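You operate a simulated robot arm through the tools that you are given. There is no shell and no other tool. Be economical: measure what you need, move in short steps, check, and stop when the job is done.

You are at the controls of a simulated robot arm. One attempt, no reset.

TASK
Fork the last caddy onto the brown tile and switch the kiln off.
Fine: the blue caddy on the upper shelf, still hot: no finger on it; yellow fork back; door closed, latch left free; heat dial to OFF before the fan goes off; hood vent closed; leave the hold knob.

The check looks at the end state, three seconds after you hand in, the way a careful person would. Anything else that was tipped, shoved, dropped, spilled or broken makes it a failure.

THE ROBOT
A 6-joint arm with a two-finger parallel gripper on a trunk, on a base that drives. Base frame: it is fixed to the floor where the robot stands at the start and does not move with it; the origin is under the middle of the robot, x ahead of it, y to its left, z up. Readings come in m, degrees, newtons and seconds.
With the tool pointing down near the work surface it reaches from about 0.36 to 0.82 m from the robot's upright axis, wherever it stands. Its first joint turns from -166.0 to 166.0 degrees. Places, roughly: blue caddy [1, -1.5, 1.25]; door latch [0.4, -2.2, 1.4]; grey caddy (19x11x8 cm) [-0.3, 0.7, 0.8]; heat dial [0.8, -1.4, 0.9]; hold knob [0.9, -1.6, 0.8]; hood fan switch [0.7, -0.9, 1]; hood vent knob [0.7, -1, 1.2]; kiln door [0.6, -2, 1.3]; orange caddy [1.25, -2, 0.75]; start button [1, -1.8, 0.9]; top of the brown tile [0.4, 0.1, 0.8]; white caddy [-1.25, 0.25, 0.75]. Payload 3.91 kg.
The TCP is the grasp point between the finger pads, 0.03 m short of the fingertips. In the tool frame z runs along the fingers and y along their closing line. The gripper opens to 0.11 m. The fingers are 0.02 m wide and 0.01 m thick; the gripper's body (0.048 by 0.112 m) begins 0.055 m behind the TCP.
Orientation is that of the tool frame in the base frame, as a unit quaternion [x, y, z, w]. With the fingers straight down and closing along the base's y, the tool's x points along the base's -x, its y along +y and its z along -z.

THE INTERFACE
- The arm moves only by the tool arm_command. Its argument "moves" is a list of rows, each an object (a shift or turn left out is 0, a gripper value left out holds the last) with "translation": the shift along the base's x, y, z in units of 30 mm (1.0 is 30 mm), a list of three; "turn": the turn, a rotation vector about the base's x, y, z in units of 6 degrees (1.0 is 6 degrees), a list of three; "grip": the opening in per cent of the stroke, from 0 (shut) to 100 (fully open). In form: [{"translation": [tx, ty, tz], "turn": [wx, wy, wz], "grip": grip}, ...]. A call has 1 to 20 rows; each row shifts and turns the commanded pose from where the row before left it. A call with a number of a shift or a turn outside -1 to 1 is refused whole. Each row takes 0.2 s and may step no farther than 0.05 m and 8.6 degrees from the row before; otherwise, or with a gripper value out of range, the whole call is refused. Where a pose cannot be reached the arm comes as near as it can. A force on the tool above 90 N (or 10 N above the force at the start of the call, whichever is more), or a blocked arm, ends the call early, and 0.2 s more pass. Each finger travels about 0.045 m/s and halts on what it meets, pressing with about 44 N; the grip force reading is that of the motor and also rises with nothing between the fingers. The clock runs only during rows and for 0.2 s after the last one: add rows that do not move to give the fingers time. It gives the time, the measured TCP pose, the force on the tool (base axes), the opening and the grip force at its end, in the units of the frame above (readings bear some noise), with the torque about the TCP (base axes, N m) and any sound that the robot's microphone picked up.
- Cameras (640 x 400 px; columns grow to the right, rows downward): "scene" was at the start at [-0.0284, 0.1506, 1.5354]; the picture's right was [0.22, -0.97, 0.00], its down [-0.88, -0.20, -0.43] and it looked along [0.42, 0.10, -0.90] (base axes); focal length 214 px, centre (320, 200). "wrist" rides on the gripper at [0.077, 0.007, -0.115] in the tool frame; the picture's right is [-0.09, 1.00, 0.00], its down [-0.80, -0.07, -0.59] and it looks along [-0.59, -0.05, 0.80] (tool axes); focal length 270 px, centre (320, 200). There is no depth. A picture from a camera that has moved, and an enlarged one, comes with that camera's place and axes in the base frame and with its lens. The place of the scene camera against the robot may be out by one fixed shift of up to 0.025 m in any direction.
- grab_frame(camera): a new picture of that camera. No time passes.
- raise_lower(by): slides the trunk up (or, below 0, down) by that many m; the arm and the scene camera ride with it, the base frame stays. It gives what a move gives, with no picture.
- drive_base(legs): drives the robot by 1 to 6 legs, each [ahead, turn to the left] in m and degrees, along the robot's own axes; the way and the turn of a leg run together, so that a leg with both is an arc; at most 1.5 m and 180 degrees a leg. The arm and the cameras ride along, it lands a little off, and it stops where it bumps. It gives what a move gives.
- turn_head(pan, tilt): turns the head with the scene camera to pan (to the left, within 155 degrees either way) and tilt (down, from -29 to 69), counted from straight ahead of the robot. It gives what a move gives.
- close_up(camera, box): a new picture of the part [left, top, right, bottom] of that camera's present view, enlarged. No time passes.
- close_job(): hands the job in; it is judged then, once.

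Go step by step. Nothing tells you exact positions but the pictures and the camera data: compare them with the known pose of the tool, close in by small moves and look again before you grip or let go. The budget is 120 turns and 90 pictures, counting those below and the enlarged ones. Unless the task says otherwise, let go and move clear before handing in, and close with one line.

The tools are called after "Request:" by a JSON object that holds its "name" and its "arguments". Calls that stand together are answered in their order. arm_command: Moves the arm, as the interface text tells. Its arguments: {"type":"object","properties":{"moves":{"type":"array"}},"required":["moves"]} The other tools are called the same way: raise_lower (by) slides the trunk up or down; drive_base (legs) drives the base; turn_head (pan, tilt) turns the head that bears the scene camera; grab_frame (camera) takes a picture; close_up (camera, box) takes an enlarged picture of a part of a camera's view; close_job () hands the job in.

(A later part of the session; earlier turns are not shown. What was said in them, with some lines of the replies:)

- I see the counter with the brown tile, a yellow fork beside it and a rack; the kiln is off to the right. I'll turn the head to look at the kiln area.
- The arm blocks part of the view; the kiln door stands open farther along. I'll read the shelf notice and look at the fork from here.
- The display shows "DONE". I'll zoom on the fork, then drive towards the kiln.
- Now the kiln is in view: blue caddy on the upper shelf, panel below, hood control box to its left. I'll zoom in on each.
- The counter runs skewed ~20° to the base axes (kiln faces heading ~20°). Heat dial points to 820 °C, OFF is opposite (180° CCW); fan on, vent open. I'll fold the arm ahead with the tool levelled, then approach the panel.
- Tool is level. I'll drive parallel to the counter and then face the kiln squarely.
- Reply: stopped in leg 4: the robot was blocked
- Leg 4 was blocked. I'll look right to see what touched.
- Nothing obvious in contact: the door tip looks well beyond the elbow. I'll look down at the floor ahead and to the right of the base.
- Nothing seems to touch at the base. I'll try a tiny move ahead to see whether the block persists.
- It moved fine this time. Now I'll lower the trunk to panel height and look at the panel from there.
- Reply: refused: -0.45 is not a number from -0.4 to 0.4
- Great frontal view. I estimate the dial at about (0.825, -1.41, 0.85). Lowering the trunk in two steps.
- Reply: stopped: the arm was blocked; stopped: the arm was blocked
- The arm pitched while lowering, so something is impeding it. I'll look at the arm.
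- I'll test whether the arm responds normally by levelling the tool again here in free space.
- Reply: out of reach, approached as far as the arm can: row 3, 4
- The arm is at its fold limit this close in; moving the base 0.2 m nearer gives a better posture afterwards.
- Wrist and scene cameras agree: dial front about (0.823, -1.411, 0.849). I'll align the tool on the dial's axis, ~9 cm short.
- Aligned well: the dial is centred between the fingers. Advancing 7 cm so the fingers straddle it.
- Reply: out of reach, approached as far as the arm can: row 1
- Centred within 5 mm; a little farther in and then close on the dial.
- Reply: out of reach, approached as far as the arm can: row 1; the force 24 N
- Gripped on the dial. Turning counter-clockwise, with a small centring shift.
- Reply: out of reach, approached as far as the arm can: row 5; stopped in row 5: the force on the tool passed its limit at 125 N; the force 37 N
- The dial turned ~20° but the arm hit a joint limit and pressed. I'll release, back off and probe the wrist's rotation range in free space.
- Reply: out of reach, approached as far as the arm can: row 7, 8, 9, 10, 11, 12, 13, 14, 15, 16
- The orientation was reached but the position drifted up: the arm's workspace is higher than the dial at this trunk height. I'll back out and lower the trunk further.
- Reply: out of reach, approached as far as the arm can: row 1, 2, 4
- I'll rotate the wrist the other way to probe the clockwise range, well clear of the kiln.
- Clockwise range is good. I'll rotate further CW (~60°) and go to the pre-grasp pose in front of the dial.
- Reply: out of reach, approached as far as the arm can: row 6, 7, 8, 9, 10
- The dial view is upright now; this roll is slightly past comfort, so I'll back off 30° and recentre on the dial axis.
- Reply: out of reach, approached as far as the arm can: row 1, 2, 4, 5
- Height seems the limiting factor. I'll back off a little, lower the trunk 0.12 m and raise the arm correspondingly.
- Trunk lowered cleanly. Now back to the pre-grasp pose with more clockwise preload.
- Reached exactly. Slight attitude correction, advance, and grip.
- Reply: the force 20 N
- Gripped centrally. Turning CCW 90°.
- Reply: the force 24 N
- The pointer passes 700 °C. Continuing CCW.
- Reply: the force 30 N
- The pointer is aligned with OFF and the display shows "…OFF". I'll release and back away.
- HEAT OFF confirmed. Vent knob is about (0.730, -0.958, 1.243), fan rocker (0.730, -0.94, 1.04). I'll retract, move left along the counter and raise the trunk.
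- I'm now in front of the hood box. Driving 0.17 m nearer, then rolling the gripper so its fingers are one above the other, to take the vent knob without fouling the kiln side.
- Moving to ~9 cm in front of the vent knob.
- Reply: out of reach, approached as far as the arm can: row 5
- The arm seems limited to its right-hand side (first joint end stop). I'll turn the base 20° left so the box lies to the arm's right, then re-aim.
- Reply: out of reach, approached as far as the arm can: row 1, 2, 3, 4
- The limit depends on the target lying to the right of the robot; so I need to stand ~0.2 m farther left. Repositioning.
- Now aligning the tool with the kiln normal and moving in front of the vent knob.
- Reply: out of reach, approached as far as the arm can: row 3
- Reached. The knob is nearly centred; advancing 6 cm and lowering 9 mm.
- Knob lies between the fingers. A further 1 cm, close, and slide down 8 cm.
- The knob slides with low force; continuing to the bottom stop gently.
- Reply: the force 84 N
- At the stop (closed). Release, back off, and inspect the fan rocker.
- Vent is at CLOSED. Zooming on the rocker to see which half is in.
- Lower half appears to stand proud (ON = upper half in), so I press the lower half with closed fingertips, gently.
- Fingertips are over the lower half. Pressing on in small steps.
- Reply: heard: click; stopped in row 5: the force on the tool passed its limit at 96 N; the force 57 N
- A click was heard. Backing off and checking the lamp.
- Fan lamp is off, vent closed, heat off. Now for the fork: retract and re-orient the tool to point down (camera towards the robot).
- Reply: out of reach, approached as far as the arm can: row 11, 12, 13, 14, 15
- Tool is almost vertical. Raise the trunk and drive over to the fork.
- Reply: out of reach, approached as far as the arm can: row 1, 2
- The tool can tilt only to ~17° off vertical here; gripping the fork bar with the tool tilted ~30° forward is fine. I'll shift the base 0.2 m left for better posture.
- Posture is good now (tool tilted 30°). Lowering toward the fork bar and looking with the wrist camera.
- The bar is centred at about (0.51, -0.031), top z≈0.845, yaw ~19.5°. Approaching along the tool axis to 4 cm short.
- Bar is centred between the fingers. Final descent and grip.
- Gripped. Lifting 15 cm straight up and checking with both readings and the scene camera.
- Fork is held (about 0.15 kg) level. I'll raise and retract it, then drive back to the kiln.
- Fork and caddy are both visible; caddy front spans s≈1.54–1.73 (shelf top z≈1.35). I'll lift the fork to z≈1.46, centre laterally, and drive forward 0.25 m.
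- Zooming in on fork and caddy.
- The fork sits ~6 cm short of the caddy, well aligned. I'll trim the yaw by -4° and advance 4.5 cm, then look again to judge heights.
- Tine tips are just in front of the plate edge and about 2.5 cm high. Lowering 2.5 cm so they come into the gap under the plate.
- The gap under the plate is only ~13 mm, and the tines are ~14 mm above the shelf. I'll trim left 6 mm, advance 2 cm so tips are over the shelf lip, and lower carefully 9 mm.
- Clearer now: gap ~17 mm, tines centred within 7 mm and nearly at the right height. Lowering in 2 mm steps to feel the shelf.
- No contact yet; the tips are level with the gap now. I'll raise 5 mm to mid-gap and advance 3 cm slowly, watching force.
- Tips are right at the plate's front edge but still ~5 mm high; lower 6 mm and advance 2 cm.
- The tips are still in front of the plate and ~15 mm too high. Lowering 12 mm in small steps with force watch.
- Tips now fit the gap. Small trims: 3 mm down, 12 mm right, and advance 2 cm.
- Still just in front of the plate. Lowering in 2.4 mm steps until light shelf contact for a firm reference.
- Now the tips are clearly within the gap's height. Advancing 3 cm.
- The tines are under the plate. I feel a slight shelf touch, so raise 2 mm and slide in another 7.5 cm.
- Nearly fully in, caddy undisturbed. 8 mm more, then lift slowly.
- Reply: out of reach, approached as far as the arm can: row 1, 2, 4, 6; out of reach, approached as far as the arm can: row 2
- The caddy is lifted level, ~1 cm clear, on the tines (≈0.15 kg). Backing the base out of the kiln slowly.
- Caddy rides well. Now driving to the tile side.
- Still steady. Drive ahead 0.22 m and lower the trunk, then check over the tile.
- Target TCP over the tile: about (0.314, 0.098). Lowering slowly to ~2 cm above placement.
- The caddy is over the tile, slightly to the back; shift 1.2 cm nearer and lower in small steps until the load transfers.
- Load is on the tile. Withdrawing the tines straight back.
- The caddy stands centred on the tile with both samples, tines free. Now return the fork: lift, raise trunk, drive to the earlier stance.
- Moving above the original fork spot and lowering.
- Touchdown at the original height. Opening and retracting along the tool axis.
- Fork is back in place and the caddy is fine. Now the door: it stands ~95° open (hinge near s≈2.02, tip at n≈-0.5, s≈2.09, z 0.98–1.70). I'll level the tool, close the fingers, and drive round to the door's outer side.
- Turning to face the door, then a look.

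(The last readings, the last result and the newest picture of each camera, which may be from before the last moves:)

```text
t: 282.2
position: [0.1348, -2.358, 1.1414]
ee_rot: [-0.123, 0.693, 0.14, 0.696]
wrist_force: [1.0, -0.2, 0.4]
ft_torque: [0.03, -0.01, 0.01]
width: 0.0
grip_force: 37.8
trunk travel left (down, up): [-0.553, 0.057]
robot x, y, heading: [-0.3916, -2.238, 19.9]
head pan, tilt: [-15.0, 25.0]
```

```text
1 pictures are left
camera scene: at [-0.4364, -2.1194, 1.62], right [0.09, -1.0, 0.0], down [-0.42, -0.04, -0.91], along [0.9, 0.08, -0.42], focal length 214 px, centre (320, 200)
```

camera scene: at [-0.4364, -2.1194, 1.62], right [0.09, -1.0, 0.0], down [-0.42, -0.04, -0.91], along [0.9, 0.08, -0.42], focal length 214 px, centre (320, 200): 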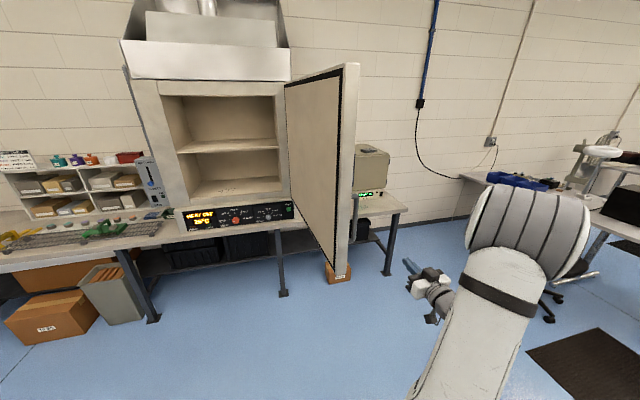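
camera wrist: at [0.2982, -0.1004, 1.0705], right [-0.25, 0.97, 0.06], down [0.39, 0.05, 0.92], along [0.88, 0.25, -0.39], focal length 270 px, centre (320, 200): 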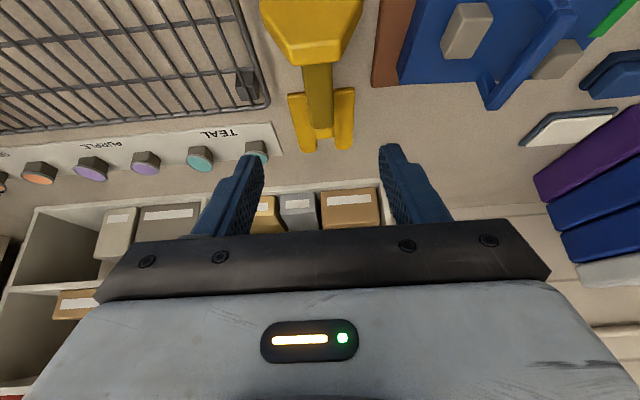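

The door is clearly seen; my closed gripper is 7 cm outside its outer face. Driving ahead so it lies alongside, below the latch.

Request:
{"name": "raise_lower", "arguments": {"by": -0.05}}

Request:
{"name": "drive_base", "arguments": {"legs": [[0.27, 0]]}}

Request:
{"name": "arm_command", "arguments": {"moves": [{"translation": [0.6, 0.22, 0]}, {"translation": [0.6, 0.22, 0]}]}}

```text
t: 283.1
position: [0.1341, -2.3567, 1.0929]
ee_rot: [-0.125, 0.693, 0.141, 0.696]
wrist_force: [-0.2, 0.9, -0.4]
ft_torque: [-0.03, 0.0, 0.02]
width: 0.0
grip_force: 37.4
trunk travel left (down, up): [-0.503, 0.107]
robot x, y, heading: [-0.3883, -2.2405, 19.8]
head pan, tilt: [-15.0, 25.0]
```

```text
t: 285.1
position: [0.3943, -2.2619, 1.0925]
ee_rot: [-0.125, 0.693, 0.141, 0.696]
wrist_force: [0.1, 0.2, 0.1]
ft_torque: [0.01, -0.03, -0.02]
width: 0.0
grip_force: 38.1
trunk travel left (down, up): [-0.503, 0.107]
robot x, y, heading: [-0.1304, -2.1464, 19.9]
head pan, tilt: [-15.0, 25.0]
```

```text
t: 285.6
position: [0.431, -2.2485, 1.0935]
ee_rot: [-0.125, 0.693, 0.14, 0.696]
wrist_force: [-0.7, -0.5, -0.8]
ft_torque: [0.01, -0.01, -0.02]
width: 0.0001
grip_force: 37.5
trunk travel left (down, up): [-0.503, 0.107]
robot x, y, heading: [-0.1314, -2.1461, 20.1]
head pan, tilt: [-15.0, 25.0]
```

Pushing the door gently toward closed with the arm first, to feel the contact.

Request:
{"name": "arm_command", "arguments": {"moves": [{"translation": [-0.27, 0.75, 0]}, {"translation": [-0.27, 0.75, 0]}, {"translation": [-0.27, 0.75, 0]}, {"translation": [-0.27, 0.75, 0]}, {"translation": [-0.27, 0.75, 0]}, {"translation": [-0.27, 0.75, 0]}, {"translation": [-0.27, 0.75, 0]}]}}

```text
t: 287.2
position: [0.4066, -2.0995, 1.0939]
ee_rot: [-0.125, 0.693, 0.141, 0.696]
wrist_force: [-0.3, -0.1, 0.5]
ft_torque: [-0.01, -0.01, 0.04]
width: 0.0
grip_force: 37.7
out of reach, approached as far as the arm can: row 5, 6, 7
trunk travel left (down, up): [-0.503, 0.107]
robot x, y, heading: [-0.13, -2.1428, 19.8]
head pan, tilt: [-15.0, 25.0]
```

Reached that limit without notable force. Now sweep the door by turning the base left.

Request:
{"name": "drive_base", "arguments": {"legs": [[0, 25], [0, 22]]}}

```text
t: 290.1
position: [0.2091, -1.7173, 1.0935]
ee_rot: [-0.393, 0.584, 0.408, 0.581]
wrist_force: [-1.3, -0.1, 0.4]
ft_torque: [0.01, 0.0, 0.02]
width: 0.0
grip_force: 37.7
trunk travel left (down, up): [-0.503, 0.107]
robot x, y, heading: [-0.1184, -2.1491, 67.0]
head pan, tilt: [-15.0, 25.0]
```

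Door should be past 30°. Now reposition to push it from the front: back off, shift left, and face the kiln again.

Request:
{"name": "drive_base", "arguments": {"legs": [[0, -47], [-0.3, 0], [0, 90], [0.45, 0], [0, -90]]}}

```text
t: 304.2
position: [0.0075, -1.7829, 1.0941]
ee_rot: [-0.109, 0.696, 0.126, 0.699]
wrist_force: [-0.2, 0.2, 1.1]
ft_torque: [0.02, 0.0, -0.04]
width: 0.0
grip_force: 38.0
trunk travel left (down, up): [-0.503, 0.107]
robot x, y, heading: [-0.5387, -1.7862, 17.0]
head pan, tilt: [-15.0, 25.0]
```

Pushing forward in stages.

Request:
{"name": "drive_base", "arguments": {"legs": [[0.45, 2.5]]}}

Request:
{"name": "drive_base", "arguments": {"legs": [[0.28, 0]]}}

```text
t: 306.9
position: [0.4241, -1.6264, 1.0938]
ee_rot: [-0.122, 0.694, 0.137, 0.696]
wrist_force: [-1.1, -0.4, 0.0]
ft_torque: [-0.04, -0.01, 0.0]
width: 0.0
grip_force: 37.2
trunk travel left (down, up): [-0.503, 0.107]
robot x, y, heading: [-0.1244, -1.6549, 19.3]
head pan, tilt: [-15.0, 25.0]
```

```text
t: 308.8
position: [0.6912, -1.5335, 1.0931]
ee_rot: [-0.122, 0.694, 0.137, 0.696]
wrist_force: [0.1, -0.3, 0.4]
ft_torque: [-0.02, -0.03, -0.02]
width: 0.0
grip_force: 37.5
trunk travel left (down, up): [-0.503, 0.107]
robot x, y, heading: [0.1452, -1.5555, 19.2]
head pan, tilt: [-15.0, 25.0]
```

Request:
{"name": "arm_command", "arguments": {"moves": [{"translation": [0.6, 0.22, 0]}, {"translation": [0.6, 0.22, 0]}, {"translation": [0.4, 0.146, 0]}, {"translation": [0.3, 0.11, 0]}, {}]}}

```text
t: 310.0
position: [0.7494, -1.5123, 1.0944]
ee_rot: [-0.121, 0.694, 0.136, 0.697]
wrist_force: [-0.4, -0.3, -0.1]
ft_torque: [-0.01, 0.0, -0.02]
width: 0.0001
grip_force: 37.8
trunk travel left (down, up): [-0.503, 0.107]
robot x, y, heading: [0.1423, -1.5583, 19.4]
head pan, tilt: [-15.0, 25.0]
```

Request:
{"name": "arm_command", "arguments": {"moves": [{"translation": [0.2, 0.073, 0]}, {"translation": [0.2, 0.073, 0]}, {"translation": [0.2, 0.073, 0]}, {"translation": [0.2, 0.073, 0]}, {"translation": [0.2, 0.073, 0]}, {}]}}

```text
t: 311.4
position: [0.7781, -1.5017, 1.0953]
ee_rot: [-0.121, 0.694, 0.138, 0.697]
wrist_force: [-0.3, 0.0, 0.1]
ft_torque: [0.01, -0.03, -0.02]
width: 0.0
grip_force: 37.4
trunk travel left (down, up): [-0.503, 0.107]
robot x, y, heading: [0.144, -1.5602, 19.5]
head pan, tilt: [-15.0, 25.0]
```

Request:
{"name": "arm_command", "arguments": {"moves": [{"translation": [0.2, 0.073, 0]}, {"translation": [0.2, 0.073, 0]}, {"translation": [0.2, 0.073, 0]}, {"translation": [0.2, 0.073, 0]}, {}]}}

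```text
t: 312.6
position: [0.8021, -1.4926, 1.0942]
ee_rot: [-0.12, 0.694, 0.136, 0.697]
wrist_force: [-0.3, -0.2, -0.2]
ft_torque: [-0.02, -0.02, -0.02]
width: 0.0002
grip_force: 37.6
trunk travel left (down, up): [-0.503, 0.107]
robot x, y, heading: [0.1445, -1.5598, 19.1]
head pan, tilt: [-15.0, 25.0]
```

Request:
{"name": "arm_command", "arguments": {"moves": [{"translation": [0.2, 0.073, 0]}, {"translation": [0.2, 0.073, 0]}, {"translation": [0.2, 0.073, 0]}, {}]}}

```text
t: 313.6
position: [0.8195, -1.4845, 1.0939]
ee_rot: [-0.121, 0.694, 0.137, 0.697]
wrist_force: [0.5, 0.0, 0.1]
ft_torque: [0.0, 0.02, 0.01]
width: 0.0
grip_force: 38.0
trunk travel left (down, up): [-0.503, 0.107]
robot x, y, heading: [0.1447, -1.5569, 19.4]
head pan, tilt: [-15.0, 25.0]
```

No contact yet, but the kiln frame may be set back behind the console; probing a little farther in small steps.

Request:
{"name": "arm_command", "arguments": {"moves": [{"translation": [0.2, 0.073, 0]}, {"translation": [0.2, 0.073, 0]}, {}]}}

Request:
{"name": "arm_command", "arguments": {"moves": [{"translation": [0.2, 0.073, 0]}, {"translation": [0.2, 0.073, 0]}, {}]}}

```text
t: 314.4
position: [0.8326, -1.4815, 1.0935]
ee_rot: [-0.121, 0.694, 0.137, 0.696]
wrist_force: [0.6, 0.2, 0.4]
ft_torque: [0.01, 0.01, -0.01]
width: 0.0001
grip_force: 37.8
trunk travel left (down, up): [-0.503, 0.107]
robot x, y, heading: [0.1455, -1.5611, 19.4]
head pan, tilt: [-15.0, 25.0]
```

```text
t: 315.2
position: [0.8355, -1.4811, 1.0934]
ee_rot: [-0.119, 0.695, 0.137, 0.696]
wrist_force: [-58.9, -21.1, -12.9]
ft_torque: [-0.37, 0.59, -0.36]
width: 0.0
grip_force: 37.7
trunk travel left (down, up): [-0.503, 0.107]
robot x, y, heading: [0.1471, -1.5595, 19.1]
head pan, tilt: [-15.0, 25.0]
```

Firm contact (≈62 N) at n≈0.31: the door is against its frame. Backing off and using the last picture for an overall check.

Request:
{"name": "arm_command", "arguments": {"moves": [{"translation": [-0.1, -0.037, 0]}, {"translation": [-0.5, -0.18, 0]}, {"translation": [-0.9, -0.33, 0]}, {"translation": [-0.9, -0.33, 0]}, {"translation": [-0.9, -0.33, 0]}, {"translation": [-0.9, -0.33, 0]}]}}

Request:
{"name": "drive_base", "arguments": {"legs": [[-0.5, 0]]}}

Request:
{"name": "turn_head", "arguments": {"pan": 8, "tilt": 20}}

Request:
{"name": "grab_frame", "arguments": {"camera": "scene"}}

```text
t: 316.6
position: [0.7174, -1.521, 1.0963]
ee_rot: [-0.122, 0.693, 0.138, 0.697]
wrist_force: [0.7, -0.3, 0.3]
ft_torque: [-0.01, 0.01, 0.03]
width: 0.0
grip_force: 38.2
trunk travel left (down, up): [-0.503, 0.107]
robot x, y, heading: [0.1478, -1.5562, 19.4]
head pan, tilt: [-15.0, 25.0]
```

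```text
t: 319.6
position: [0.2372, -1.6876, 1.0942]
ee_rot: [-0.122, 0.694, 0.138, 0.696]
wrist_force: [0.2, 0.0, 0.5]
ft_torque: [-0.02, -0.01, -0.01]
width: 0.0
grip_force: 37.4
trunk travel left (down, up): [-0.503, 0.107]
robot x, y, heading: [-0.335, -1.7264, 19.7]
head pan, tilt: [-15.0, 25.0]
```

```text
t: 320.5
position: [0.2376, -1.6866, 1.0947]
ee_rot: [-0.123, 0.693, 0.139, 0.696]
wrist_force: [0.0, 0.1, 0.1]
ft_torque: [-0.01, 0.03, 0.02]
width: 0.0
grip_force: 37.7
trunk travel left (down, up): [-0.503, 0.107]
robot x, y, heading: [-0.3348, -1.7325, 19.8]
head pan, tilt: [8.0, 20.0]
```

```text
0 pictures are left
camera scene: at [-0.3889, -1.571, 1.5781], right [0.47, -0.88, 0.0], down [-0.3, -0.16, -0.94], along [0.83, 0.44, -0.34], focal length 214 px, centre (320, 200)
```

scene: 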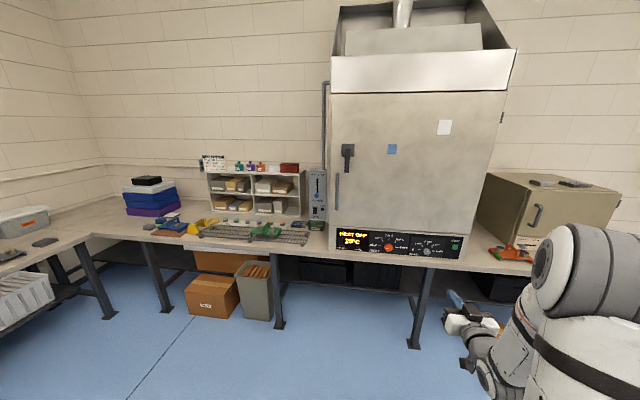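

The last picture shows the door shut and the latch untouched. The display reads HEAT OFF, the vent is closed and the fan is off. The blue caddy stands on the brown tile and the fork is back in its place. The robot is clear of everything, so I'm handing in.

Request:
{"name": "close_job", "arguments": {}}

```text
The job is handed in.
```

I've handed the job in. The blue caddy is on the brown tile with both samples still on it, moved only with the fork, and the yellow fork is back where it was. I turned the heat dial to OFF before switching the fan off. The hood vent and the kiln door are closed, and I didn't touch the latch or the hold knob.
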